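You operate a simulated robot arm through the tools that you are given. There is no shell and no other tool. Be economical: measure what you need, move in short steps, check, and stop when the job is done.

The job below is to be done with a simulated two-armed robot. You get a single attempt, and the scene is never put back.

Task
Rinse both muddy boots under the cold tap.
Fine: hold each over the sink while the tap runs, stand them on the drain board and shut the tap. Set down upright: rubber boot.

It is judged by the outcome, as a careful person would: the job done as asked, and still so three seconds after it is handed in. It fails if anything else is knocked over, pushed out of place, dropped, spilled or broken.

Robot
Two 7-joint arms with two-finger parallel grippers on one trunk, on a base that drives. Base frame: it is fixed to the floor where the robot stands at the start and does not move with it; the origin is under the middle of the robot, x ahead of it, y to its left, z up; the surface under the hand at the start is at about z = 0.88. Readings come in m, rad, newtons and seconds.
The left shoulder is at the start at [0.05, 0.161, 1.123], the right one opposite. With the tool pointing down near the work surface each hand reaches from about 0.24 to 0.68 m from the robot's upright axis, wherever it stands, measured 20 degrees to its own side. Places, roughly: blue tap lever [0.8, 1.2, 1]; drain board [0.5, 0.6, 0.9]. Payload 3.43 kg a hand.
Tool frame (each hand has its own): the origin (TCP) lies between the finger pads and is the grasp point; the fingertips stand 0.03 m ahead of it; z points along the fingers, y is the line along which they close. The gripper opens to 0.094 m. The fingers are 0.028 m wide and 0.01 m thick; the gripper's body (0.05 by 0.096 m) begins 0.055 m behind the TCP.
Orientation is that of the tool frame in the base frame, as [roll, pitch, yaw] about the fixed x, y, z axes, in that order (R = Rz(yaw) Ry(pitch) Rx(roll)). With the fingers straight down and closing along the base's y, the tool's x points along the base's -x, its y along +y and its z along -z.

Tools
- The arms move only by the tool arm_command. It takes "left_motion", "right_motion" or both (then of equal length, played together; a hand with none holds still); each is a list that holds one entry, the list of rows, each a list of 7 numbers: the opening in per cent of the stroke, from 0 (shut) to 100 (fully open), then the shift along the base's x, y, z in m, then the turn, a rotation vector about the base's x, y, z in rad. In form: [[[jaw, x, y, z, rx, ry, rz], ...]]. A call has 1 to 12 rows; each row is the pose to reach, as a shift and turn from the pose commanded when the call began. A row lasts 0.2 s, in which the tool goes at most 0.05 m and 0.15 rad; a call with a longer step from one row to the next is refused whole, and so is a gripper value outside its range. A pose out of reach is approached as far as the arm can. The call stops where the force on the tool passes 40 N (or 10 N more than at its start, if that is more) or the arm is blocked; 0.2 s more then pass. The fingers move at their own pace (about 0.045 m/s each) and stop on an object; they squeeze with about 25 N. The grip force told is the motor's: it shows also when the fingers shut on nothing. Time passes only in rows, and 0.2 s behind the last, so rows that repeat a pose let the fingers close. The reply holds the time, the measured pose of the TCP, the force on the tool along the base axes, the opening and the grip force, in the units named above and with some noise, with the torque about the TCP (base axes, N m) and any sound that the robot's microphone picked up.
- Cameras (640 x 400 px; columns grow to the right, rows downward): "scene" is now at [0.1237, 0.0537, 1.2727]; the picture's right is [0.52, -0.86, 0.00], its down [-0.31, -0.19, -0.93] and it looks along [0.80, 0.48, -0.36] (base axes); focal length 214 px, centre (320, 200). "left" rides on the left gripper at [0.076, -0.014, -0.103] in its tool frame; the picture's right is [0.18, 0.98, 0.00], its down [-0.75, 0.14, -0.64] and it looks along [-0.63, 0.12, 0.77] (tool axes); focal length 243 px, centre (320, 200). "right" rides on the right gripper at [0.076, 0.014, -0.103] in its tool frame; the picture's right is [-0.18, 0.98, 0.00], its down [-0.75, -0.14, -0.64] and it looks along [-0.63, -0.12, 0.77] (tool axes); focal length 243 px, centre (320, 200). There is no depth. A picture from a camera that has moved, and an enlarged one, comes with that camera's place and axes in the base frame and with its lens. The place of the scene camera against the robot may be out by one fixed shift of up to 0.012 m in any direction.
- capture(camera): a new picture of that camera. It takes no simulated time.
- move_column(by): slides the trunk up (or, below 0, down) by that many m; the arms and the scene camera ride with it, the base frame stays. It gives what a move gives, with no picture.
- roll_base(legs): drives the robot by 1 to 6 legs, each [ahead, left, turn to the left] in m, m and rad, along the robot's own axes; the way and the turn of a leg run together, so that a leg with both is an arc; at most 1.5 m and 3.142 rad a leg. The arms and the cameras ride along, it lands a little off, and it stops where it bumps. It gives what a move gives.
- turn_head(pan, tilt): turns the head with the scene camera to pan (to the left, within 1.396 rad either way) and tilt (down, from -0.506 to 1.204), counted from straight ahead of the robot. It gives what a move gives.
- close_up(camera, box): a new picture of the part [left, top, right, bottom] of that camera's present view, enlarged. It takes no simulated time.
- job_done(): hands the job in; it is judged then, once.

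Go step by step. Nothing tells you exact positions but the pictures and the camera data: compare them with the known pose of the tool, close in by small moves and look again before you grip or let go. The budget is 120 turns and 92 pictures, counting those below and the enlarged ones. Unless the task says otherwise, let go and move clear before handing in, and close with one line.

The tools are called after "Emit:" by a JSON object that holds its "method" and its "body". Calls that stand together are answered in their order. arm_command: Moves the arms, as the interface text tells. Its arguments: {"type":"object","properties":{"left_motion":{"type":"array"},"right_motion":{"type":"array"}},"required":[]} The other tools are called the same way: move_column (by) slides the trunk up or down; roll_base (legs) drives the base; turn_head (pan, tilt) turns the head that bears the scene camera; capture (camera) takes a picture; close_up (camera, box) takes an enlarged picture of a part of a camera's view; job_done () hands the job in.

At the start:

```text
time_s: 0.0
left_tool_pos: [0.2953, 0.4056, 1.1749]
left_ee_rot: [3.141, 0.004, -3.141]
left_force: [0.5, -0.1, 0.8]
left_ft_torque: [-0.04, -0.01, 0.03]
left_width: 0.0938
left_grip_force: 0.0
right_tool_pos: [0.3464, 0.0078, 1.1883]
right_ee_rot: [-3.141, -0.001, 3.139]
right_force: [0.1, 1.5, -0.2]
right_ft_torque: [0.03, 0.0, 0.04]
right_width: 0.0942
right_grip_force: 0.1
trunk travel left (down, up): [-0.15, 0.117]
robot x, y, heading: [0.0013, 0.0003, -0.0]
head pan, tilt: [0.543, 0.368]
```

scene: 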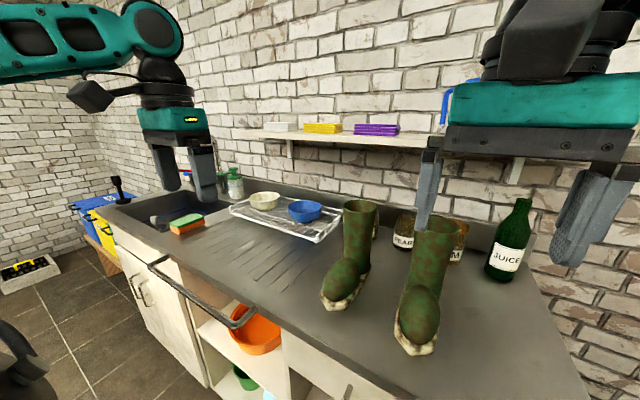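
right: 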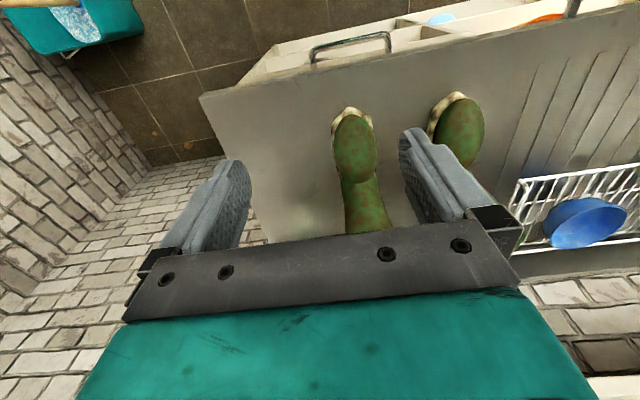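
left: 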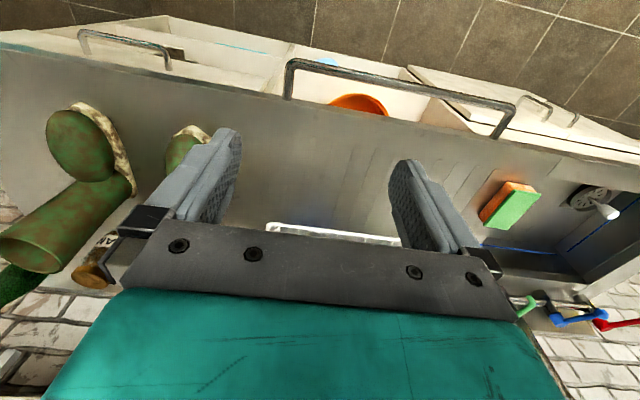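

I see two muddy boots on the counter in front of me, with the ribbed drain board, a dish rack, a sponge and the sink to my left. I'll look at the sink and tap more closely first.

Emit:
{"method": "turn_head", "body": {"pan": 0.95, "tilt": 0.4}}

Emit:
{"method": "capture", "body": {"camera": "scene"}}

Emit:
{"method": "close_up", "body": {"camera": "left", "box": [400, 150, 640, 350]}}

```text
time_s: 0.9
left_tool_pos: [0.2945, 0.4063, 1.1754]
left_ee_rot: [-3.141, 0.003, -3.138]
left_force: [-0.1, -0.7, 0.5]
left_ft_torque: [0.02, -0.03, 0.02]
left_width: 0.0941
left_grip_force: 0.1
right_tool_pos: [0.347, 0.0077, 1.1868]
right_ee_rot: [3.14, 0.0, 3.139]
right_force: [-1.7, -0.1, -0.2]
right_ft_torque: [0.03, -0.03, -0.03]
right_width: 0.094
right_grip_force: 0.1
trunk travel left (down, up): [-0.15, 0.117]
robot x, y, heading: [-0.0049, 0.0034, 0.004]
head pan, tilt: [0.949, 0.4]
```

```text
88 pictures are left
camera scene: at [0.0981, 0.081, 1.2698], right [0.81, -0.58, 0.0], down [-0.23, -0.32, -0.92], along [0.54, 0.75, -0.39], focal length 214 px, centre (320, 200)
```

scene: 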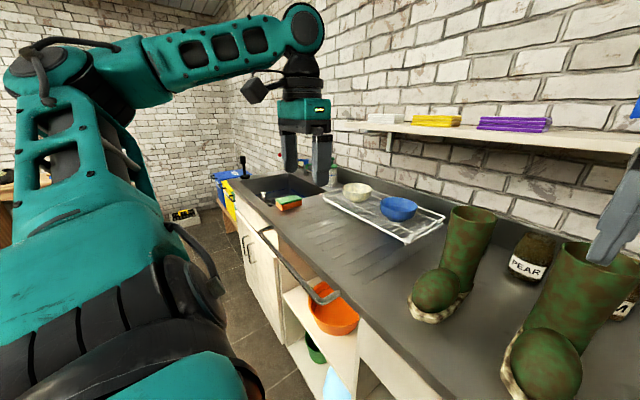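

```text
2.00 times, centred on (520, 250) of left
camera zoom: at [0.2197, 0.3913, 1.2772], right [-0.19, 0.98, 0.0], down [0.75, 0.14, 0.64], along [0.63, 0.12, -0.77], focal length 485 px, centre (-80, 100)
```

zoom: 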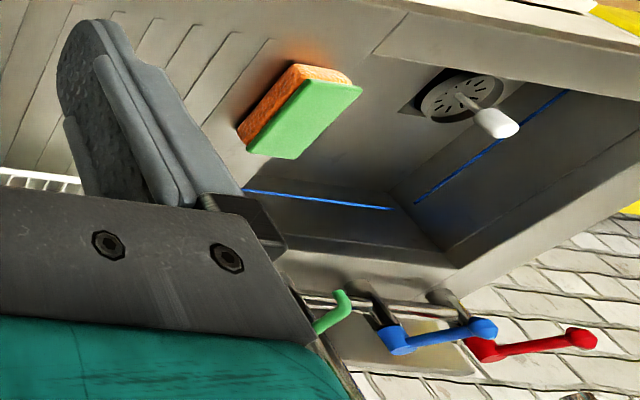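

The tap levers (green, blue, red) are on the wall behind the sink, to the far left. Next I look at the boots from above to measure them.

Emit:
{"method": "turn_head", "body": {"pan": 0.25, "tilt": 0.7}}

Emit:
{"method": "capture", "body": {"camera": "scene"}}

```text
time_s: 1.9
left_tool_pos: [0.2947, 0.406, 1.1767]
left_ee_rot: [-3.141, 0.002, -3.138]
left_force: [0.1, 0.3, 0.7]
left_ft_torque: [0.0, -0.02, -0.01]
left_width: 0.0941
left_grip_force: 0.1
right_tool_pos: [0.3476, 0.0075, 1.1877]
right_ee_rot: [3.14, 0.0, 3.139]
right_force: [0.4, -0.2, -0.3]
right_ft_torque: [0.03, 0.01, -0.03]
right_width: 0.0939
right_grip_force: 0.0
trunk travel left (down, up): [-0.15, 0.117]
robot x, y, heading: [0.0011, -0.0004, 0.004]
head pan, tilt: [0.25, 0.7]
```

```text
86 pictures are left
camera scene: at [0.1264, 0.0268, 1.243], right [0.25, -0.97, 0.0], down [-0.62, -0.16, -0.77], along [0.74, 0.19, -0.64], focal length 214 px, centre (320, 200)
```

scene: 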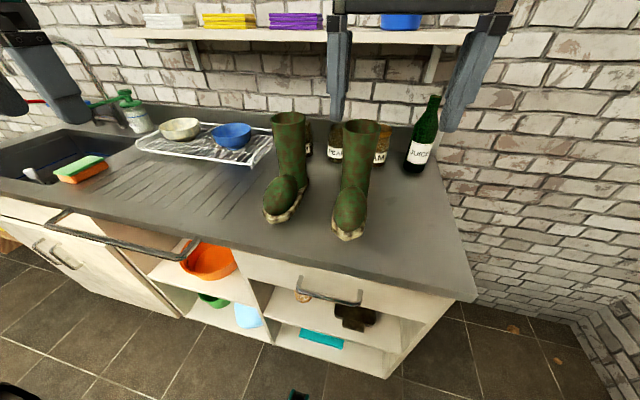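

The boots' toes face me, with soles near (0.44, 0.05) and (0.45, 0.22), and the counter's front edge is at x≈0.34. I'll drive left to inspect the sink and the tap.

Emit:
{"method": "roll_base", "body": {"legs": [[0, 0.75, 0]]}}

Emit:
{"method": "turn_head", "body": {"pan": 0.45, "tilt": 0.55}}

Emit:
{"method": "capture", "body": {"camera": "scene"}}

Emit:
{"method": "capture", "body": {"camera": "left"}}

```text
time_s: 8.9
left_tool_pos: [0.2931, 1.1492, 1.1753]
left_ee_rot: [3.14, 0.001, -3.136]
left_force: [-0.2, -0.2, 0.5]
left_ft_torque: [-0.01, 0.02, 0.02]
left_width: 0.0939
left_grip_force: 0.0
right_tool_pos: [0.3442, 0.7518, 1.1861]
right_ee_rot: [3.139, 0.0, -3.141]
right_force: [0.9, 0.4, 0.0]
right_ft_torque: [-0.03, 0.0, -0.02]
right_width: 0.0943
right_grip_force: 0.1
trunk travel left (down, up): [-0.15, 0.117]
robot x, y, heading: [0.0001, 0.7446, 0.001]
head pan, tilt: [0.25, 0.7]
```

```text
time_s: 9.6
left_tool_pos: [0.2936, 1.1498, 1.1763]
left_ee_rot: [-3.14, 0.004, -3.135]
left_force: [-0.2, -0.7, -0.6]
left_ft_torque: [-0.02, -0.02, 0.02]
left_width: 0.0939
left_grip_force: 0.1
right_tool_pos: [0.3447, 0.7524, 1.1866]
right_ee_rot: [3.139, -0.001, -3.14]
right_force: [-0.2, -0.1, 0.8]
right_ft_torque: [0.01, 0.03, -0.03]
right_width: 0.0942
right_grip_force: 0.0
trunk travel left (down, up): [-0.15, 0.117]
robot x, y, heading: [-0.0016, 0.7419, 0.004]
head pan, tilt: [0.45, 0.55]
```

```text
85 pictures are left
camera scene: at [0.1235, 0.788, 1.2561], right [0.44, -0.9, 0.0], down [-0.47, -0.23, -0.85], along [0.77, 0.37, -0.52], focal length 214 px, centre (320, 200)
```

scene: 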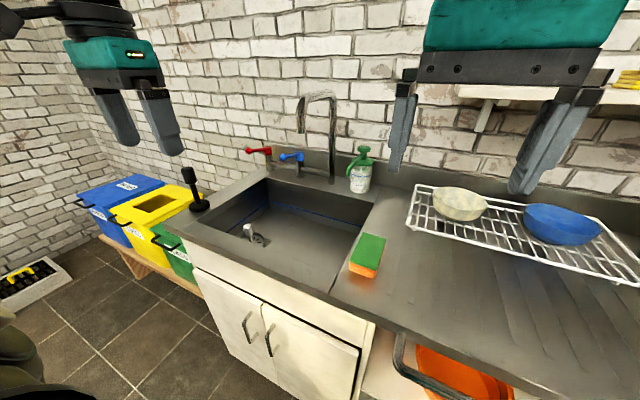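

```text
84 pictures are left
camera left: at [0.217, 1.1349, 1.2772], right [-0.19, 0.98, 0.0], down [0.75, 0.15, 0.64], along [0.63, 0.12, -0.77], focal length 243 px, centre (320, 200)
```

left: 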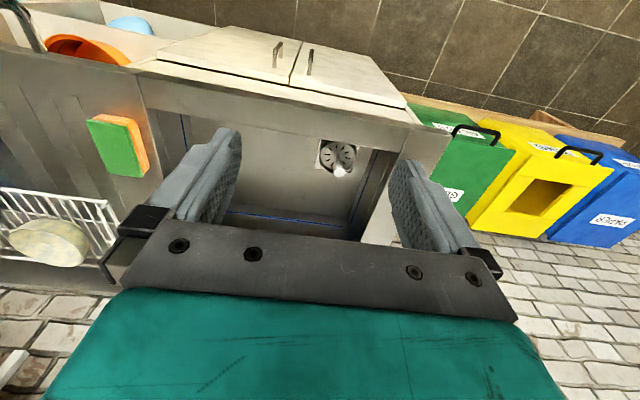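

Emit:
{"method": "close_up", "body": {"camera": "scene", "box": [190, 80, 410, 300]}}

Emit:
{"method": "close_up", "body": {"camera": "scene", "box": [230, 80, 350, 190]}}

Emit:
{"method": "close_up", "body": {"camera": "left", "box": [260, 110, 420, 210]}}

```text
1.82 times, centred on (300, 190) of scene
camera zoom: at [0.1235, 0.788, 1.2561], right [0.44, -0.9, 0.0], down [-0.47, -0.23, -0.85], along [0.77, 0.37, -0.52], focal length 390 px, centre (356, 218)
```

zoom: 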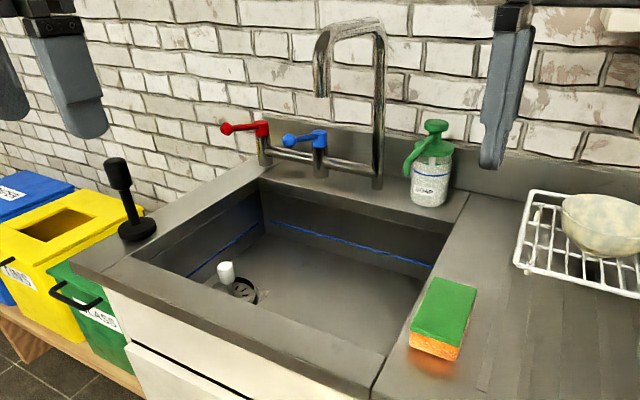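

```text
3.64 times, centred on (290, 135) of scene
camera zoom: at [0.1235, 0.788, 1.2561], right [0.44, -0.9, 0.0], down [-0.47, -0.23, -0.85], along [0.77, 0.37, -0.52], focal length 780 px, centre (429, 436)
```

zoom: 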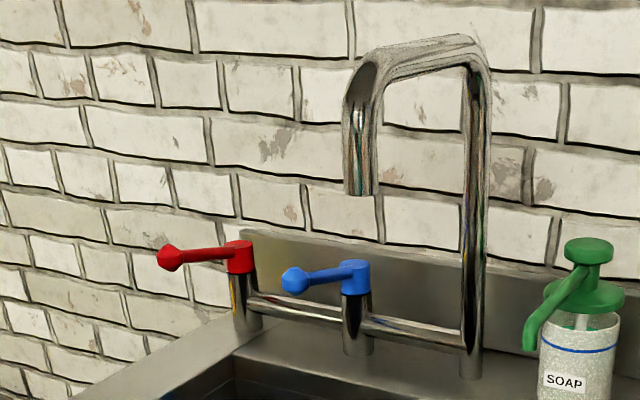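

```text
4.00 times, centred on (340, 160) of left
camera zoom: at [0.217, 1.1349, 1.2772], right [-0.19, 0.98, 0.0], down [0.75, 0.15, 0.64], along [0.63, 0.12, -0.77], focal length 970 px, centre (240, 360)
```

zoom: 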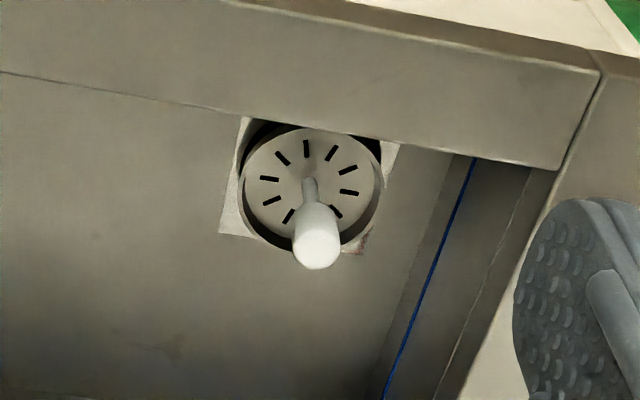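

The sink spans about x 0.39–0.76 and y 0.90–1.32. The spout outlet is near (0.6, 1.07, 1.11) and the blue lever's pivot is near (0.80, 1.20, 0.97). I'll bring the left hand camera closer to measure the lever.

Emit:
{"method": "arm_command", "body": {"left_motion": [[[100, 0.05, 0.01, 0, 0, 0, 0], [100, 0.09, 0.02, 0, 0, 0, 0], [100, 0.13, 0.04, 0, 0, 0, 0], [100, 0.15, 0.05, 0, 0, 0, 0]]]}}

Emit:
{"method": "capture", "body": {"camera": "left"}}

Emit:
{"method": "capture", "body": {"camera": "right"}}

```text
refused: row 1 steps farther than a row can; nothing moved
```

```text
80 pictures are left
camera left: at [0.217, 1.1349, 1.2772], right [-0.19, 0.98, 0.0], down [0.75, 0.15, 0.64], along [0.63, 0.12, -0.77], focal length 243 px, centre (320, 200)
```

left: 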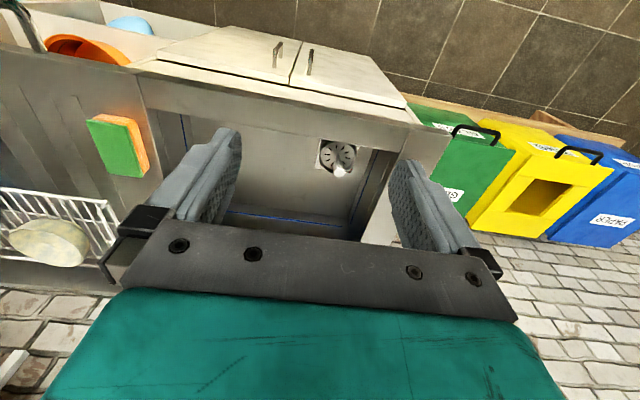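

```text
79 pictures are left
camera right: at [0.2685, 0.7649, 1.2888], right [0.18, 0.98, 0.0], down [0.75, -0.14, 0.64], along [0.63, -0.12, -0.77], focal length 243 px, centre (320, 200)
```

right: 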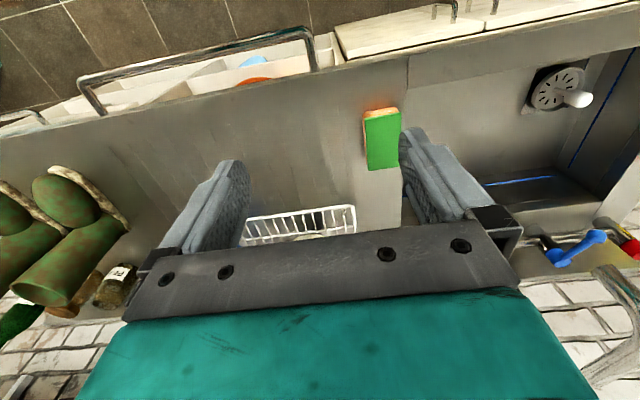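

The move was refused because its first step was too long. I'll repeat it with shorter steps.

Emit:
{"method": "arm_command", "body": {"left_motion": [[[100, 0.04, 0.01, 0, 0, 0, 0], [100, 0.08, 0.02, 0, 0, 0, 0], [100, 0.12, 0.04, 0, 0, 0, 0], [100, 0.15, 0.05, 0, 0, 0, 0]]]}}

Emit:
{"method": "capture", "body": {"camera": "left"}}

```text
time_s: 10.6
left_tool_pos: [0.4439, 1.2009, 1.1739]
left_ee_rot: [3.14, -0.002, -3.137]
left_force: [0.2, -0.1, -0.1]
left_ft_torque: [0.01, 0.01, -0.02]
left_width: 0.0939
left_grip_force: 0.1
right_tool_pos: [0.3458, 0.7515, 1.1873]
right_ee_rot: [3.139, 0.002, 3.141]
right_force: [-1.0, 0.5, 0.6]
right_ft_torque: [0.03, -0.02, 0.01]
right_width: 0.094
right_grip_force: 0.1
trunk travel left (down, up): [-0.15, 0.117]
robot x, y, heading: [0.0008, 0.7421, 0.007]
head pan, tilt: [0.45, 0.55]
```

```text
78 pictures are left
camera left: at [0.369, 1.1854, 1.2761], right [-0.19, 0.98, 0.0], down [0.75, 0.15, 0.64], along [0.63, 0.12, -0.77], focal length 243 px, centre (320, 200)
```

left: 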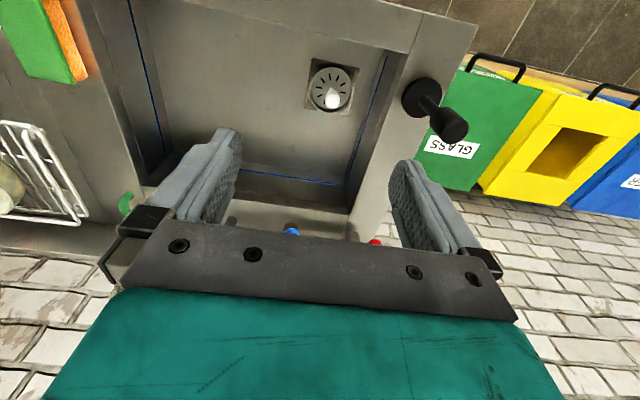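

The blue lever points straight at me: its tip is near (0.67, 1.19, 1.0) and its pivot near (0.80, 1.20). I'll retract the left hand and drive back to fetch the left boot with the right hand.

Emit:
{"method": "arm_command", "body": {"left_motion": [[[100, -0.04, -0.01, 0, 0, 0, 0], [100, -0.08, -0.02, 0, 0, 0, 0], [100, -0.12, -0.04, 0, 0, 0, 0], [100, -0.15, -0.05, 0, 0, 0, 0]]]}}

Emit:
{"method": "roll_base", "body": {"legs": [[0, -0.3, 0]]}}

Emit:
{"method": "turn_head", "body": {"pan": -0.25, "tilt": 0.75}}

Emit:
{"method": "capture", "body": {"camera": "scene"}}

Emit:
{"method": "capture", "body": {"camera": "right"}}

```text
time_s: 11.6
left_tool_pos: [0.2924, 1.1513, 1.1755]
left_ee_rot: [3.14, 0.003, -3.136]
left_force: [-0.2, -0.4, -0.2]
left_ft_torque: [-0.01, 0.03, -0.03]
left_width: 0.0939
left_grip_force: 0.1
right_tool_pos: [0.3451, 0.7503, 1.1868]
right_ee_rot: [3.139, 0.0, -3.139]
right_force: [-0.8, -0.6, -0.2]
right_ft_torque: [-0.02, 0.01, 0.0]
right_width: 0.0939
right_grip_force: 0.0
trunk travel left (down, up): [-0.15, 0.117]
robot x, y, heading: [-0.0029, 0.743, 0.002]
head pan, tilt: [0.45, 0.55]
```

```text
time_s: 14.9
left_tool_pos: [0.2975, 0.8455, 1.1761]
left_ee_rot: [3.141, 0.001, -3.141]
left_force: [0.3, -0.4, -0.2]
left_ft_torque: [0.01, 0.0, 0.0]
left_width: 0.094
left_grip_force: 0.0
right_tool_pos: [0.3458, 0.4464, 1.1874]
right_ee_rot: [3.14, 0.0, 3.14]
right_force: [-0.1, -0.2, -1.2]
right_ft_torque: [0.0, 0.01, -0.02]
right_width: 0.0942
right_grip_force: 0.0
trunk travel left (down, up): [-0.15, 0.117]
robot x, y, heading: [-0.0004, 0.4405, 0.0]
head pan, tilt: [0.45, 0.55]
```

```text
time_s: 15.9
left_tool_pos: [0.2961, 0.8471, 1.1758]
left_ee_rot: [-3.14, 0.002, -3.139]
left_force: [-0.2, -0.1, 0.4]
left_ft_torque: [0.03, -0.03, 0.0]
left_width: 0.094
left_grip_force: 0.1
right_tool_pos: [0.3449, 0.4458, 1.1863]
right_ee_rot: [3.14, -0.001, 3.141]
right_force: [-0.1, -0.2, 0.0]
right_ft_torque: [0.03, 0.0, -0.01]
right_width: 0.094
right_grip_force: 0.2
trunk travel left (down, up): [-0.15, 0.117]
robot x, y, heading: [0.001, 0.4412, -0.004]
head pan, tilt: [-0.25, 0.75]
```

```text
77 pictures are left
camera scene: at [0.1236, 0.4249, 1.2387], right [-0.25, -0.97, 0.0], down [-0.66, 0.17, -0.73], along [0.71, -0.18, -0.68], focal length 214 px, centre (320, 200)
```

scene: 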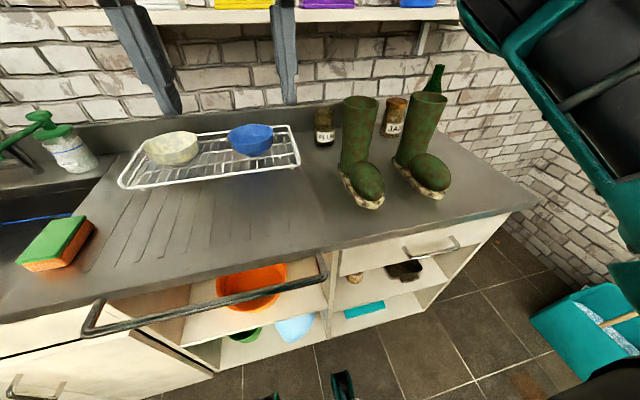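

```text
76 pictures are left
camera right: at [0.2691, 0.4607, 1.2888], right [0.19, 0.98, 0.0], down [0.75, -0.14, 0.64], along [0.63, -0.12, -0.77], focal length 243 px, centre (320, 200)
```

right: 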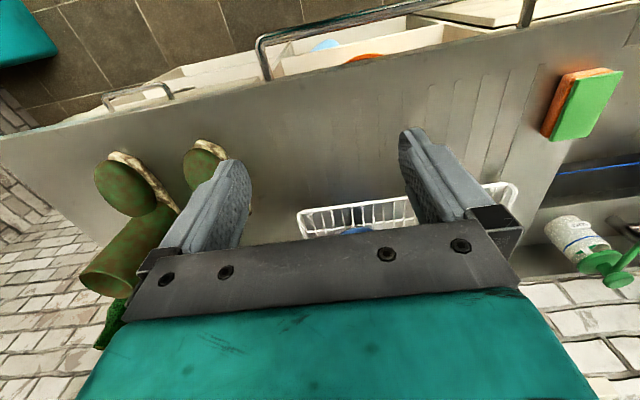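

Emit:
{"method": "close_up", "body": {"camera": "scene", "box": [300, 60, 480, 220]}}

```text
2.50 times, centred on (390, 140) of scene
camera zoom: at [0.1236, 0.4249, 1.2387], right [-0.25, -0.97, 0.0], down [-0.66, 0.17, -0.73], along [0.71, -0.18, -0.68], focal length 536 px, centre (145, 350)
```

zoom: 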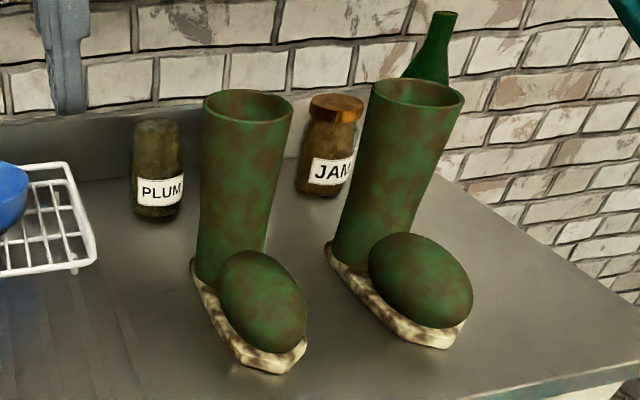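

Triangulating, the left boot's rim is centred at about (0.578, 0.215, 1.08) with an outer diameter of about 0.08. I'll move the right hand over it at a safe height and look.

Emit:
{"method": "arm_command", "body": {"right_motion": [[[100, 0.029, -0.029, 0, 0, 0, 0], [100, 0.058, -0.058, 0, 0, 0, 0], [100, 0.087, -0.087, 0, 0, 0, 0], [100, 0.116, -0.116, 0, 0, 0, 0], [100, 0.145, -0.145, 0, 0, 0, 0], [100, 0.174, -0.174, 0, 0, 0, 0], [100, 0.2, -0.2, 0, 0, 0, 0], [100, 0.215, -0.22, 0, 0, 0, 0], [100, 0.225, -0.23, 0, 0, 0, 0], [100, 0.23, -0.23, 0, 0, 0, 0]]]}}

Emit:
{"method": "capture", "body": {"camera": "right"}}

Emit:
{"method": "capture", "body": {"camera": "scene"}}

```text
time_s: 18.1
left_tool_pos: [0.2953, 0.8455, 1.1758]
left_ee_rot: [3.141, 0.001, -3.139]
left_force: [-0.7, 1.0, -0.8]
left_ft_torque: [0.01, 0.0, -0.03]
left_width: 0.0942
left_grip_force: 0.0
right_tool_pos: [0.5749, 0.2186, 1.1864]
right_ee_rot: [3.14, -0.001, 3.14]
right_force: [0.4, 0.3, -0.3]
right_ft_torque: [0.01, 0.03, 0.03]
right_width: 0.0943
right_grip_force: 0.0
trunk travel left (down, up): [-0.15, 0.117]
robot x, y, heading: [-0.0021, 0.4362, -0.005]
head pan, tilt: [-0.25, 0.75]
```

```text
74 pictures are left
camera right: at [0.4994, 0.2313, 1.2885], right [0.19, 0.98, 0.0], down [0.75, -0.14, 0.64], along [0.63, -0.12, -0.77], focal length 243 px, centre (320, 200)
```

right: 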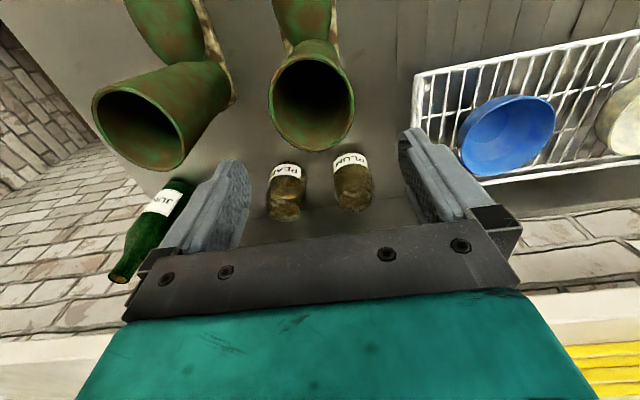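

```text
73 pictures are left
camera scene: at [0.1236, 0.425, 1.2387], right [-0.25, -0.97, 0.0], down [-0.66, 0.17, -0.73], along [0.71, -0.18, -0.68], focal length 214 px, centre (320, 200)
```

scene: 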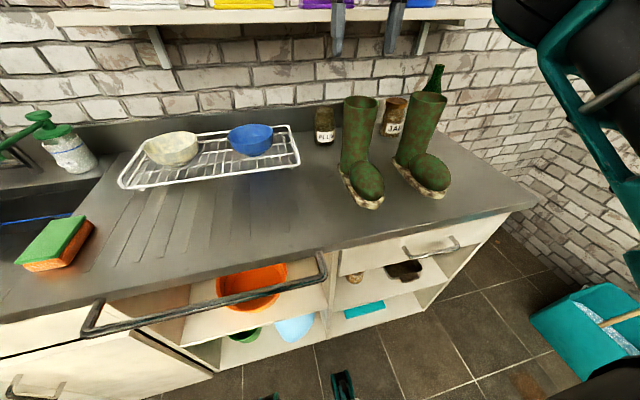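

The right camera puts the rim's centre at about (0.566, 0.212), a little behind and to the right of the hand. I'll correct for that, lower the tips to just above the rim and check.

Emit:
{"method": "arm_command", "body": {"right_motion": [[[100, -0.009, -0.006, 0, 0, 0, 0], [100, -0.009, -0.006, -0.03, 0, 0, 0], [100, -0.009, -0.006, -0.06, 0, 0, 0]]]}}

Emit:
{"method": "capture", "body": {"camera": "right"}}

Emit:
{"method": "close_up", "body": {"camera": "scene", "box": [300, 20, 480, 180]}}

```text
time_s: 18.9
left_tool_pos: [0.2958, 0.8471, 1.1766]
left_ee_rot: [-3.141, 0.002, -3.14]
left_force: [-0.5, 0.4, -0.2]
left_ft_torque: [-0.01, -0.02, 0.0]
left_width: 0.094
left_grip_force: 0.0
right_tool_pos: [0.5667, 0.2105, 1.1279]
right_ee_rot: [3.138, 0.0, 3.14]
right_force: [-0.8, -1.0, 1.5]
right_ft_torque: [0.02, 0.01, -0.03]
right_width: 0.094
right_grip_force: 0.0
trunk travel left (down, up): [-0.15, 0.117]
robot x, y, heading: [-0.0011, 0.4335, -0.002]
head pan, tilt: [-0.25, 0.75]
```

```text
72 pictures are left
camera right: at [0.4896, 0.2245, 1.2297], right [0.19, 0.98, 0.0], down [0.75, -0.14, 0.64], along [0.63, -0.12, -0.77], focal length 243 px, centre (320, 200)
```

right: 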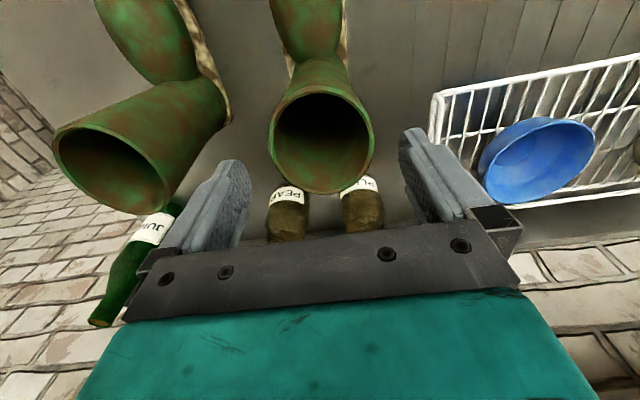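

```text
2.50 times, centred on (390, 100) of scene
camera zoom: at [0.1237, 0.4247, 1.2387], right [-0.25, -0.97, 0.0], down [-0.66, 0.17, -0.73], along [0.71, -0.18, -0.68], focal length 536 px, centre (145, 450)
```

zoom: 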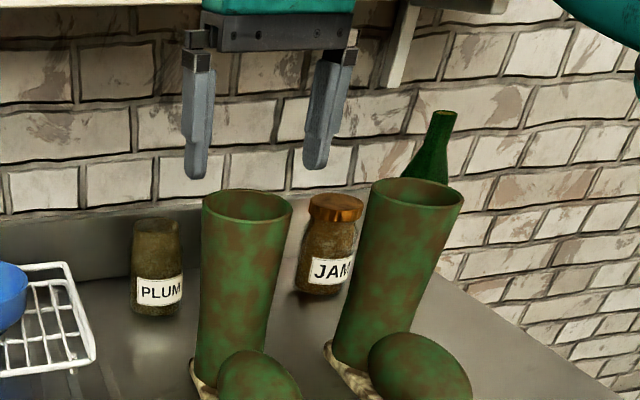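

The rim is centred at (0.563, 0.213) with its top at about z=1.085, so the hand is aligned and the fingers straddle it. I'll descend and close.

Emit:
{"method": "arm_command", "body": {"right_motion": [[[100, -0.001, 0.002, -0.03, 0, 0, 0], [100, -0.001, 0.002, -0.06, 0, 0, 0], [100, -0.001, 0.002, -0.082, 0, 0, 0], [100, -0.001, 0.002, -0.082, 0, 0, 0]]]}}

Emit:
{"method": "capture", "body": {"camera": "right"}}

```text
time_s: 19.9
left_tool_pos: [0.2956, 0.8454, 1.1767]
left_ee_rot: [-3.142, 0.002, -3.14]
left_force: [0.8, -0.8, 0.2]
left_ft_torque: [0.01, 0.03, 0.03]
left_width: 0.0938
left_grip_force: 0.0
right_tool_pos: [0.5657, 0.2146, 1.0439]
right_ee_rot: [3.14, 0.0, 3.139]
right_force: [-0.2, 1.1, 0.4]
right_ft_torque: [0.05, 0.01, 0.02]
right_width: 0.0939
right_grip_force: 0.0
trunk travel left (down, up): [-0.15, 0.117]
robot x, y, heading: [-0.002, 0.4394, 0.001]
head pan, tilt: [-0.25, 0.75]
```

```text
70 pictures are left
camera right: at [0.4889, 0.2272, 1.1461], right [0.19, 0.98, 0.0], down [0.75, -0.14, 0.64], along [0.63, -0.12, -0.77], focal length 243 px, centre (320, 200)
```

right: 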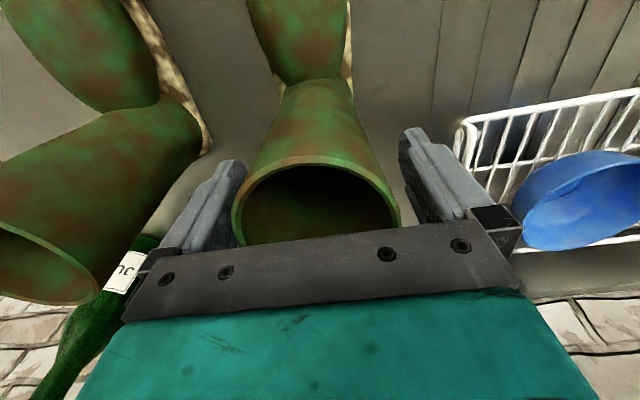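

The fingers straddle the shaft cleanly, so I'll close.

Emit:
{"method": "arm_command", "body": {"right_motion": [[[60, 0, -0.002, 0, 0, 0, 0], [30, 0, -0.002, 0, 0, 0, 0], [0, 0, -0.002, 0, 0, 0, 0], [0, 0, -0.002, 0, 0, 0, 0], [0, 0, -0.002, 0, 0, 0, 0]]]}}

```text
time_s: 21.1
left_tool_pos: [0.2966, 0.8475, 1.175]
left_ee_rot: [-3.141, 0.001, -3.141]
left_force: [0.6, 0.1, -1.1]
left_ft_torque: [0.0, 0.0, 0.02]
left_width: 0.0939
left_grip_force: 0.1
right_tool_pos: [0.5658, 0.21, 1.0432]
right_ee_rot: [3.139, -0.001, 3.14]
right_force: [0.0, -2.0, 1.0]
right_ft_torque: [-0.02, -0.01, -0.04]
right_width: 0.0746
right_grip_force: 25.2
trunk travel left (down, up): [-0.15, 0.117]
robot x, y, heading: [-0.0034, 0.4422, 0.002]
head pan, tilt: [-0.25, 0.75]
```

The grip holds at a width of 0.075. I'll lift straight up, then pull it back a little.

Emit:
{"method": "arm_command", "body": {"right_motion": [[[0, 0, 0, 0.02, 0, 0, 0], [0, 0, 0, 0.05, 0, 0, 0], [0, 0, 0, 0.09, 0, 0, 0], [0, 0, 0, 0.12, 0, 0, 0], [0, -0.04, 0, 0.13, 0, 0, 0], [0, -0.08, 0, 0.13, 0, 0, 0], [0, -0.12, 0.01, 0.13, 0, 0, 0], [0, -0.14, 0.02, 0.13, 0, 0, 0]]]}}

Emit:
{"method": "capture", "body": {"camera": "scene"}}

```text
time_s: 22.9
left_tool_pos: [0.2962, 0.8462, 1.1756]
left_ee_rot: [-3.141, 0.0, -3.139]
left_force: [0.7, 0.4, 0.3]
left_ft_torque: [0.02, 0.02, 0.01]
left_width: 0.0941
left_grip_force: 0.0
right_tool_pos: [0.4238, 0.2337, 1.1767]
right_ee_rot: [3.141, -0.001, 3.139]
right_force: [0.6, -0.7, -3.2]
right_ft_torque: [0.02, -0.07, -0.03]
right_width: 0.0746
right_grip_force: 25.2
trunk travel left (down, up): [-0.15, 0.117]
robot x, y, heading: [-0.0003, 0.4403, -0.003]
head pan, tilt: [-0.25, 0.75]
```

```text
69 pictures are left
camera scene: at [0.1236, 0.4248, 1.2387], right [-0.25, -0.97, 0.0], down [-0.66, 0.17, -0.73], along [0.71, -0.18, -0.68], focal length 214 px, centre (320, 200)
```

scene: 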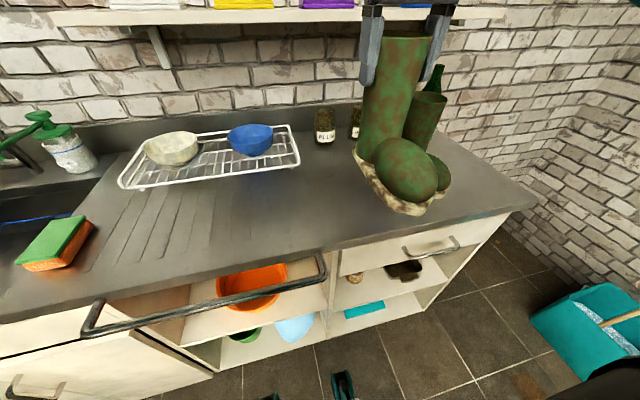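

The boot is secure and weighs about 0.35 kg. I'll drive left to the sink.

Emit:
{"method": "roll_base", "body": {"legs": [[0, 0.56, 0]]}}

Emit:
{"method": "turn_head", "body": {"pan": 0.2, "tilt": 0.55}}

Emit:
{"method": "capture", "body": {"camera": "scene"}}

```text
time_s: 28.3
left_tool_pos: [0.2954, 1.4055, 1.1758]
left_ee_rot: [-3.141, 0.002, -3.137]
left_force: [-0.3, -0.9, -0.2]
left_ft_torque: [0.01, 0.0, -0.01]
left_width: 0.094
left_grip_force: 0.0
right_tool_pos: [0.4238, 0.7918, 1.1755]
right_ee_rot: [3.139, 0.0, 3.142]
right_force: [-0.1, 1.1, -2.0]
right_ft_torque: [0.01, -0.07, 0.02]
right_width: 0.0746
right_grip_force: 25.1
trunk travel left (down, up): [-0.15, 0.117]
robot x, y, heading: [-0.0007, 0.9985, -0.0]
head pan, tilt: [-0.25, 0.75]
```

```text
time_s: 29.2
left_tool_pos: [0.295, 1.4042, 1.1759]
left_ee_rot: [-3.141, -0.002, -3.137]
left_force: [-1.2, -0.5, 0.2]
left_ft_torque: [0.0, -0.01, 0.02]
left_width: 0.0938
left_grip_force: 0.1
right_tool_pos: [0.4245, 0.7913, 1.174]
right_ee_rot: [3.14, 0.001, 3.141]
right_force: [0.6, 0.1, -3.5]
right_ft_torque: [-0.02, -0.1, 0.0]
right_width: 0.0743
right_grip_force: 25.2
trunk travel left (down, up): [-0.15, 0.117]
robot x, y, heading: [-0.0017, 0.9998, 0.0]
head pan, tilt: [0.201, 0.55]
```

```text
68 pictures are left
camera scene: at [0.1311, 1.0216, 1.2561], right [0.2, -0.98, 0.0], down [-0.51, -0.1, -0.85], along [0.84, 0.17, -0.52], focal length 214 px, centre (320, 200)
```

scene: 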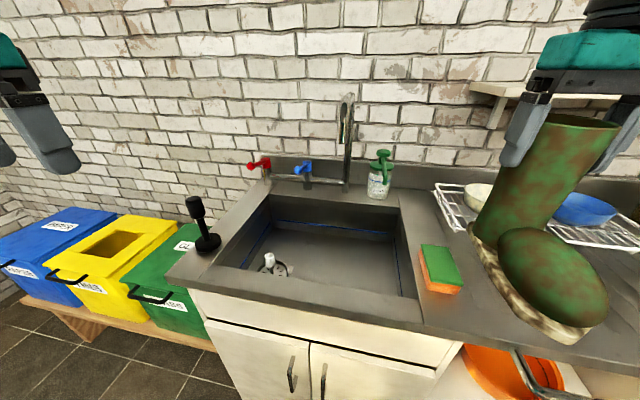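

Emit:
{"method": "close_up", "body": {"camera": "scene", "box": [230, 80, 410, 200]}}

```text
3.33 times, centred on (320, 140) of scene
camera zoom: at [0.1311, 1.0216, 1.2561], right [0.2, -0.98, 0.0], down [-0.51, -0.1, -0.85], along [0.84, 0.17, -0.52], focal length 715 px, centre (320, 400)
```

zoom: 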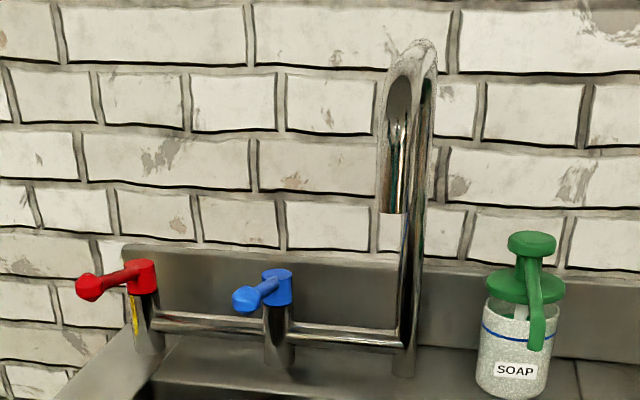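

Refined by triangulation, the outlet is at (0.59, 1.066, 1.118), the blue pivot at (0.79, 1.20, 0.975) and the lever tip at about (0.69, 1.20, 0.99). I'll bring the left hand in, tilted forward with half-open fingers, to straddle the lever.

Emit:
{"method": "arm_command", "body": {"left_motion": [[[80, 0.0345, -0.0204, 0, 0, -0.12, 0], [60, 0.069, -0.0408, 0, 0, -0.24, 0], [50, 0.1035, -0.0612, 0, 0, -0.36, 0], [50, 0.138, -0.0816, 0, 0, -0.48, 0], [50, 0.1725, -0.102, 0, 0, -0.6, 0], [50, 0.207, -0.1224, -0.019, 0, -0.6, 0], [50, 0.2415, -0.1428, -0.038, 0, -0.6, 0], [50, 0.276, -0.1632, -0.057, 0, -0.6, 0], [50, 0.3105, -0.1836, -0.076, 0, -0.6, 0], [50, 0.33, -0.204, -0.09, 0, -0.6, 0], [50, 0.33, -0.204, -0.09, 0, -0.6, 0]]]}}

Emit:
{"method": "capture", "body": {"camera": "left"}}

Emit:
{"method": "capture", "body": {"camera": "scene"}}

```text
time_s: 31.6
left_tool_pos: [0.6275, 1.204, 1.087]
left_ee_rot: [-3.141, 0.602, -3.135]
left_force: [0.6, 0.6, -0.5]
left_ft_torque: [0.01, 0.04, -0.01]
left_width: 0.047
left_grip_force: 0.1
right_tool_pos: [0.4248, 0.7915, 1.1756]
right_ee_rot: [3.139, 0.0, 3.141]
right_force: [0.8, -0.2, -2.9]
right_ft_torque: [0.0, -0.1, 0.03]
right_width: 0.0742
right_grip_force: 24.7
trunk travel left (down, up): [-0.15, 0.117]
robot x, y, heading: [0.0002, 0.9997, -0.0]
head pan, tilt: [0.201, 0.55]
```

```text
66 pictures are left
camera left: at [0.5067, 1.189, 1.1267], right [-0.16, 0.98, -0.11], down [0.26, 0.14, 0.96], along [0.95, 0.12, -0.28], focal length 243 px, centre (320, 200)
```

left: 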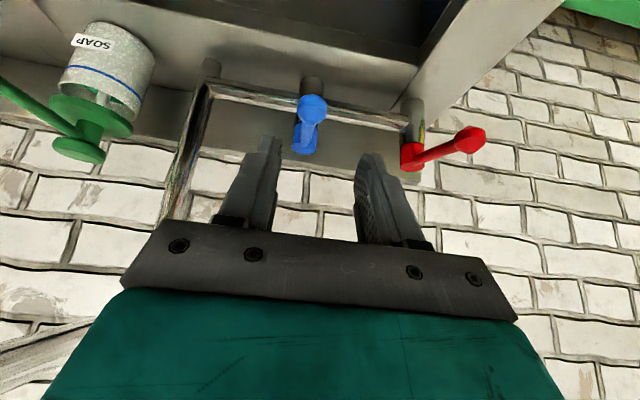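

```text
65 pictures are left
camera scene: at [0.1309, 1.0217, 1.2561], right [0.2, -0.98, 0.0], down [-0.51, -0.1, -0.85], along [0.84, 0.17, -0.52], focal length 214 px, centre (320, 200)
```

scene: 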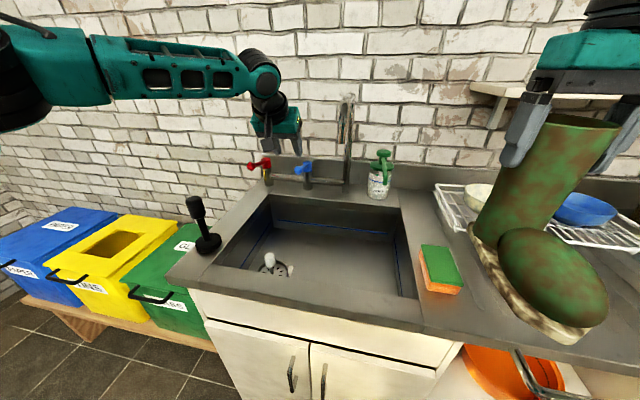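

The lever ball is confirmed at about (0.69, 1.197, 0.987), centred between the left fingers. I'll advance so the fingers straddle the lever.

Emit:
{"method": "arm_command", "body": {"left_motion": [[[50, 0.02, -0.005, -0.03, 0, 0, 0], [50, 0.045, -0.006, -0.06, 0, 0, 0], [50, 0.07, -0.006, -0.085, 0, 0, 0], [50, 0.075, -0.006, -0.095, 0, 0, 0], [50, 0.075, -0.006, -0.095, 0, 0, 0]]]}}

Emit:
{"method": "capture", "body": {"camera": "left"}}

Emit:
{"method": "close_up", "body": {"camera": "scene", "box": [230, 80, 410, 200]}}

```text
time_s: 32.8
left_tool_pos: [0.6459, 1.2263, 1.0008]
left_ee_rot: [-3.141, 0.598, -3.137]
left_force: [-0.8, 0.5, -0.2]
left_ft_torque: [-0.02, 0.03, -0.02]
left_width: 0.0468
left_grip_force: 0.0
left hand out of reach, approached as far as the arm can: row 1, 2, 3, 4, 5
right_tool_pos: [0.4249, 0.7919, 1.1746]
right_ee_rot: [3.14, 0.0, 3.142]
right_force: [-0.6, -0.2, -3.0]
right_ft_torque: [0.02, -0.09, 0.01]
right_width: 0.0747
right_grip_force: 25.2
trunk travel left (down, up): [-0.15, 0.117]
robot x, y, heading: [0.0026, 0.9984, 0.002]
head pan, tilt: [0.201, 0.55]
```

```text
64 pictures are left
camera left: at [0.5263, 1.2104, 1.0412], right [-0.16, 0.98, -0.1], down [0.26, 0.14, 0.95], along [0.95, 0.12, -0.28], focal length 243 px, centre (320, 200)
```

left: 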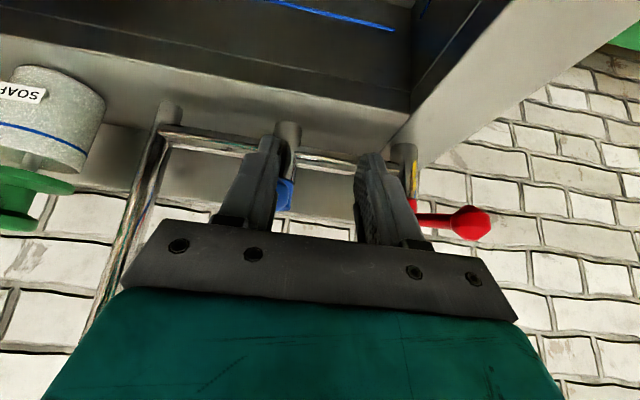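

```text
3.33 times, centred on (320, 140) of scene
camera zoom: at [0.1309, 1.0215, 1.2558], right [0.2, -0.98, 0.0], down [-0.51, -0.1, -0.85], along [0.84, 0.17, -0.52], focal length 715 px, centre (320, 400)
```

zoom: 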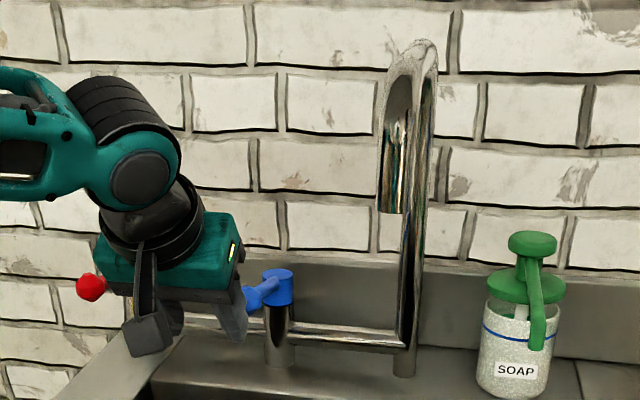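

The arm ran out of reach before the lever. I'll back the hand off and move the base forward a little.

Emit:
{"method": "arm_command", "body": {"left_motion": [[[50, -0.02, 0, 0.035, 0, 0, 0], [50, -0.05, 0.0, 0.07, 0, 0, 0], [50, -0.075, 0.006, 0.095, 0, 0, 0]]]}}

Emit:
{"method": "roll_base", "body": {"legs": [[0.08, 0.0, 0]]}}

```text
time_s: 33.6
left_tool_pos: [0.572, 1.2319, 1.0996]
left_ee_rot: [-3.139, 0.6, -3.137]
left_force: [-0.3, -0.6, 0.0]
left_ft_torque: [0.01, -0.02, -0.01]
left_width: 0.0468
left_grip_force: 0.1
right_tool_pos: [0.425, 0.7913, 1.1751]
right_ee_rot: [3.141, 0.0, 3.141]
right_force: [-0.3, 0.5, -4.0]
right_ft_torque: [0.01, -0.09, -0.02]
right_width: 0.0741
right_grip_force: 24.9
trunk travel left (down, up): [-0.15, 0.117]
robot x, y, heading: [-0.0033, 0.9991, 0.006]
head pan, tilt: [0.201, 0.55]
```

```text
time_s: 34.7
left_tool_pos: [0.6196, 1.231, 1.0975]
left_ee_rot: [-3.139, 0.602, -3.137]
left_force: [-0.1, 0.7, 0.4]
left_ft_torque: [0.0, -0.02, 0.0]
left_width: 0.0468
left_grip_force: 0.1
right_tool_pos: [0.472, 0.7909, 1.1734]
right_ee_rot: [3.141, -0.004, 3.139]
right_force: [-0.2, 0.2, -3.2]
right_ft_torque: [-0.01, -0.09, 0.0]
right_width: 0.0744
right_grip_force: 24.8
trunk travel left (down, up): [-0.15, 0.117]
robot x, y, heading: [0.0476, 0.997, 0.002]
head pan, tilt: [0.201, 0.55]
stopped in leg 1: the robot was blocked; the commanded pose is now the measured one
```

The base stopped against the counter 5 cm further in. I'll tilt the tool further forward and line up on the lever again.

Emit:
{"method": "arm_command", "body": {"left_motion": [[[50, 0, -0.015, 0, 0, -0.15, 0], [50, 0.0, -0.034, -0.01, 0, -0.3, 0], [50, 0.02, -0.034, -0.04, 0, -0.3, 0]]]}}

Emit:
{"method": "capture", "body": {"camera": "left"}}

```text
time_s: 35.5
left_tool_pos: [0.6408, 1.1973, 1.056]
left_ee_rot: [-3.137, 0.898, -3.138]
left_force: [0.5, 0.3, 0.6]
left_ft_torque: [-0.03, 0.01, -0.01]
left_width: 0.0469
left_grip_force: 0.0
right_tool_pos: [0.4733, 0.7907, 1.173]
right_ee_rot: [3.141, -0.005, 3.139]
right_force: [-0.2, 0.1, -3.7]
right_ft_torque: [0.01, -0.06, -0.04]
right_width: 0.0744
right_grip_force: 25.1
trunk travel left (down, up): [-0.15, 0.117]
robot x, y, heading: [0.0408, 0.9992, 0.002]
head pan, tilt: [0.201, 0.55]
```

```text
62 pictures are left
camera left: at [0.5143, 1.1827, 1.06], right [-0.12, 0.98, -0.15], down [-0.03, 0.14, 0.99], along [0.99, 0.12, 0.01], focal length 243 px, centre (320, 200)
```

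left: 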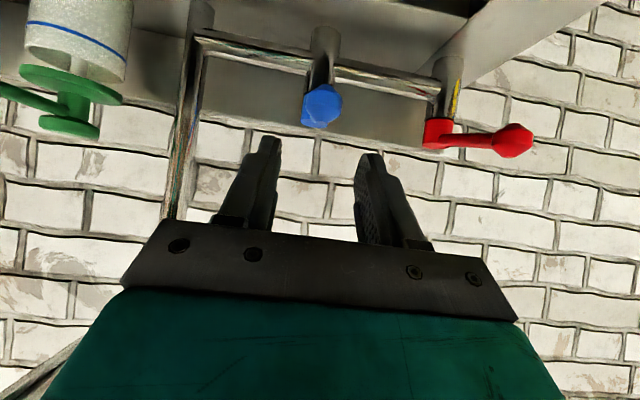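

Emit:
{"method": "arm_command", "body": {"left_motion": [[[50, 0.015, 0, -0.03, 0, 0, 0], [50, 0.035, 0.0, -0.055, 0, 0, 0], [50, 0.06, 0.0, -0.066, 0, 0, 0], [50, 0.06, 0.0, -0.066, 0, 0, 0]]]}}

Emit:
{"method": "capture", "body": {"camera": "left"}}

Emit:
{"method": "close_up", "body": {"camera": "scene", "box": [230, 80, 410, 200]}}

```text
time_s: 36.5
left_tool_pos: [0.6993, 1.1982, 0.9901]
left_ee_rot: [-3.138, 0.898, -3.138]
left_force: [-0.1, -0.1, 0.5]
left_ft_torque: [-0.02, -0.03, 0.02]
left_width: 0.047
left_grip_force: 0.1
right_tool_pos: [0.473, 0.7918, 1.1736]
right_ee_rot: [3.14, -0.001, 3.137]
right_force: [0.3, 0.5, -2.3]
right_ft_torque: [0.0, -0.04, -0.04]
right_width: 0.0745
right_grip_force: 24.5
trunk travel left (down, up): [-0.15, 0.117]
robot x, y, heading: [0.0464, 0.9971, 0.002]
head pan, tilt: [0.201, 0.55]
```

```text
61 pictures are left
camera left: at [0.5715, 1.1834, 0.9938], right [-0.12, 0.98, -0.15], down [-0.03, 0.14, 0.99], along [0.99, 0.12, 0.02], focal length 243 px, centre (320, 200)
```

left: 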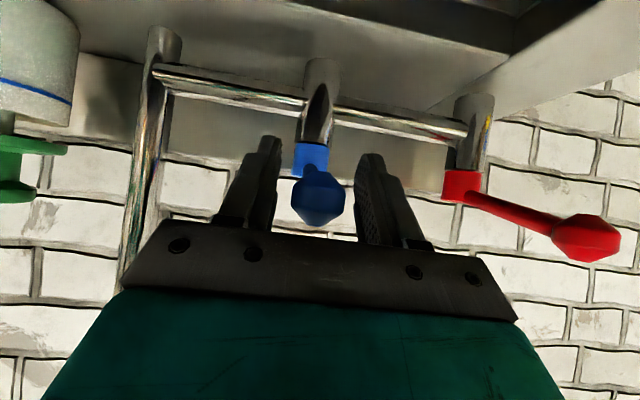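

```text
3.33 times, centred on (320, 140) of scene
camera zoom: at [0.1784, 1.0216, 1.2561], right [0.2, -0.98, 0.0], down [-0.51, -0.1, -0.85], along [0.84, 0.17, -0.52], focal length 715 px, centre (320, 400)
```

zoom: 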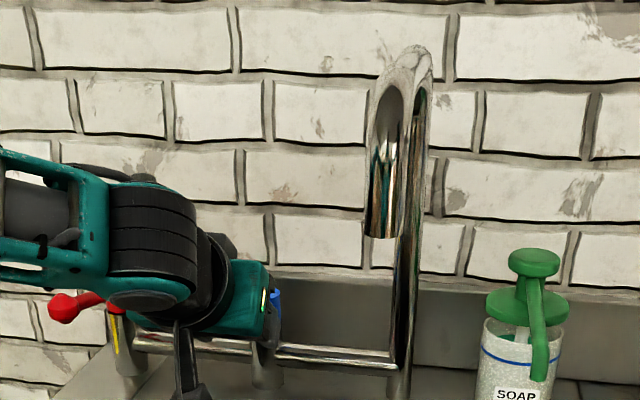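

The lever ball sits between the fingers. I'll nudge it gently to the right first and watch the response.

Emit:
{"method": "arm_command", "body": {"left_motion": [[[50, 0, -0.015, 0, 0, 0, 0], [50, 0.0, -0.03, 0, 0, 0, 0], [50, 0.0, -0.045, 0, 0, 0, 0]]]}}

Emit:
{"method": "capture", "body": {"camera": "left"}}

Emit:
{"method": "capture", "body": {"camera": "scene"}}

```text
time_s: 37.3
left_tool_pos: [0.6816, 1.1745, 0.9998]
left_ee_rot: [-3.14, 0.897, -3.136]
left_force: [0.0, -0.4, -0.8]
left_ft_torque: [-0.02, 0.0, -0.06]
left_width: 0.0469
left_grip_force: 0.2
left hand out of reach, approached as far as the arm can: row 1, 2, 3
right_tool_pos: [0.4722, 0.7908, 1.1733]
right_ee_rot: [-3.141, -0.005, 3.138]
right_force: [-0.6, 0.2, -3.3]
right_ft_torque: [0.03, -0.1, -0.01]
right_width: 0.0744
right_grip_force: 25.7
trunk travel left (down, up): [-0.15, 0.117]
robot x, y, heading: [0.0484, 0.997, 0.0]
head pan, tilt: [0.201, 0.55]
```

```text
59 pictures are left
camera left: at [0.5547, 1.1607, 1.0037], right [-0.12, 0.98, -0.15], down [-0.03, 0.14, 0.99], along [0.99, 0.12, 0.01], focal length 243 px, centre (320, 200)
```

left: 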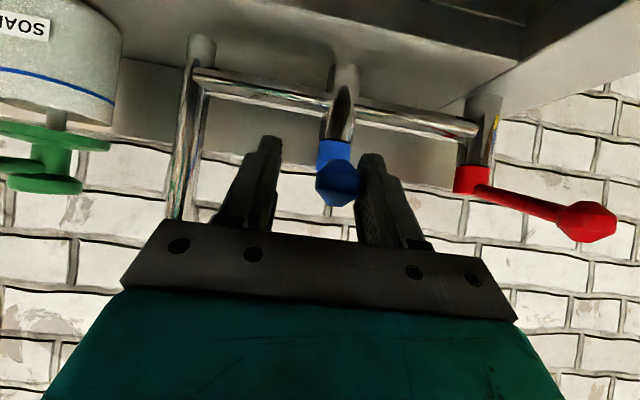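

```text
58 pictures are left
camera scene: at [0.1784, 1.0216, 1.2561], right [0.2, -0.98, 0.0], down [-0.51, -0.1, -0.85], along [0.84, 0.17, -0.52], focal length 214 px, centre (320, 200)
```

scene: 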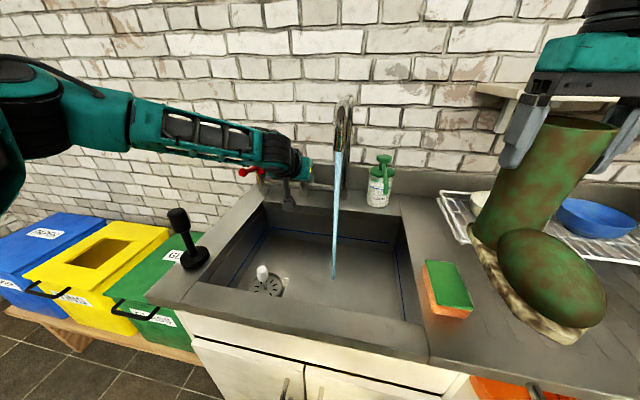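

Water is running, so pushing to the right opens the tap. I'll back the left hand straight off without disturbing the lever.

Emit:
{"method": "arm_command", "body": {"left_motion": [[[50, -0.03, -0.003, 0.02, 0, 0, 0], [50, -0.065, -0.003, 0.05, 0, 0, 0], [50, -0.1, 0.0, 0.08, 0, 0, 0], [50, -0.13, 0.03, 0.1, 0, 0, 0], [50, -0.16, 0.06, 0.12, 0, 0, 0], [50, -0.19, 0.09, 0.12, 0, 0, 0], [50, -0.22, 0.12, 0.12, 0, 0, 0], [50, -0.25, 0.15, 0.12, 0, 0, 0]]]}}

Emit:
{"method": "capture", "body": {"camera": "scene"}}

```text
time_s: 39.1
left_tool_pos: [0.4332, 1.3277, 1.1205]
left_ee_rot: [3.133, 0.894, 3.135]
left_force: [0.2, 0.2, -1.0]
left_ft_torque: [0.03, -0.04, 0.02]
left_width: 0.0471
left_grip_force: 0.0
right_tool_pos: [0.4733, 0.7924, 1.1731]
right_ee_rot: [3.141, -0.002, 3.138]
right_force: [-0.2, -0.7, -2.2]
right_ft_torque: [0.01, -0.05, 0.02]
right_width: 0.0743
right_grip_force: 25.0
trunk travel left (down, up): [-0.15, 0.117]
robot x, y, heading: [0.042, 0.9959, 0.002]
head pan, tilt: [0.201, 0.55]
```

```text
57 pictures are left
camera scene: at [0.1788, 1.0223, 1.2559], right [0.2, -0.98, 0.0], down [-0.51, -0.1, -0.85], along [0.84, 0.17, -0.52], focal length 214 px, centre (320, 200)
```

scene: 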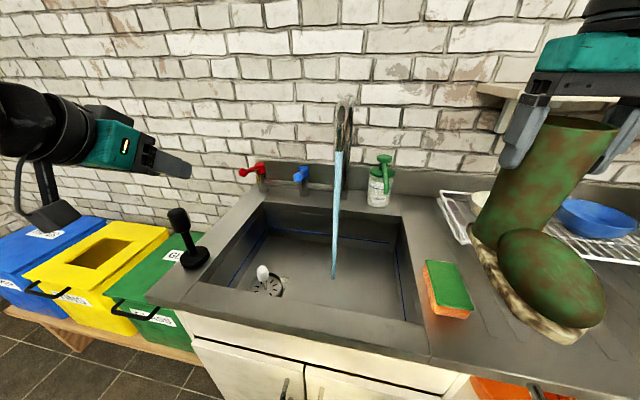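

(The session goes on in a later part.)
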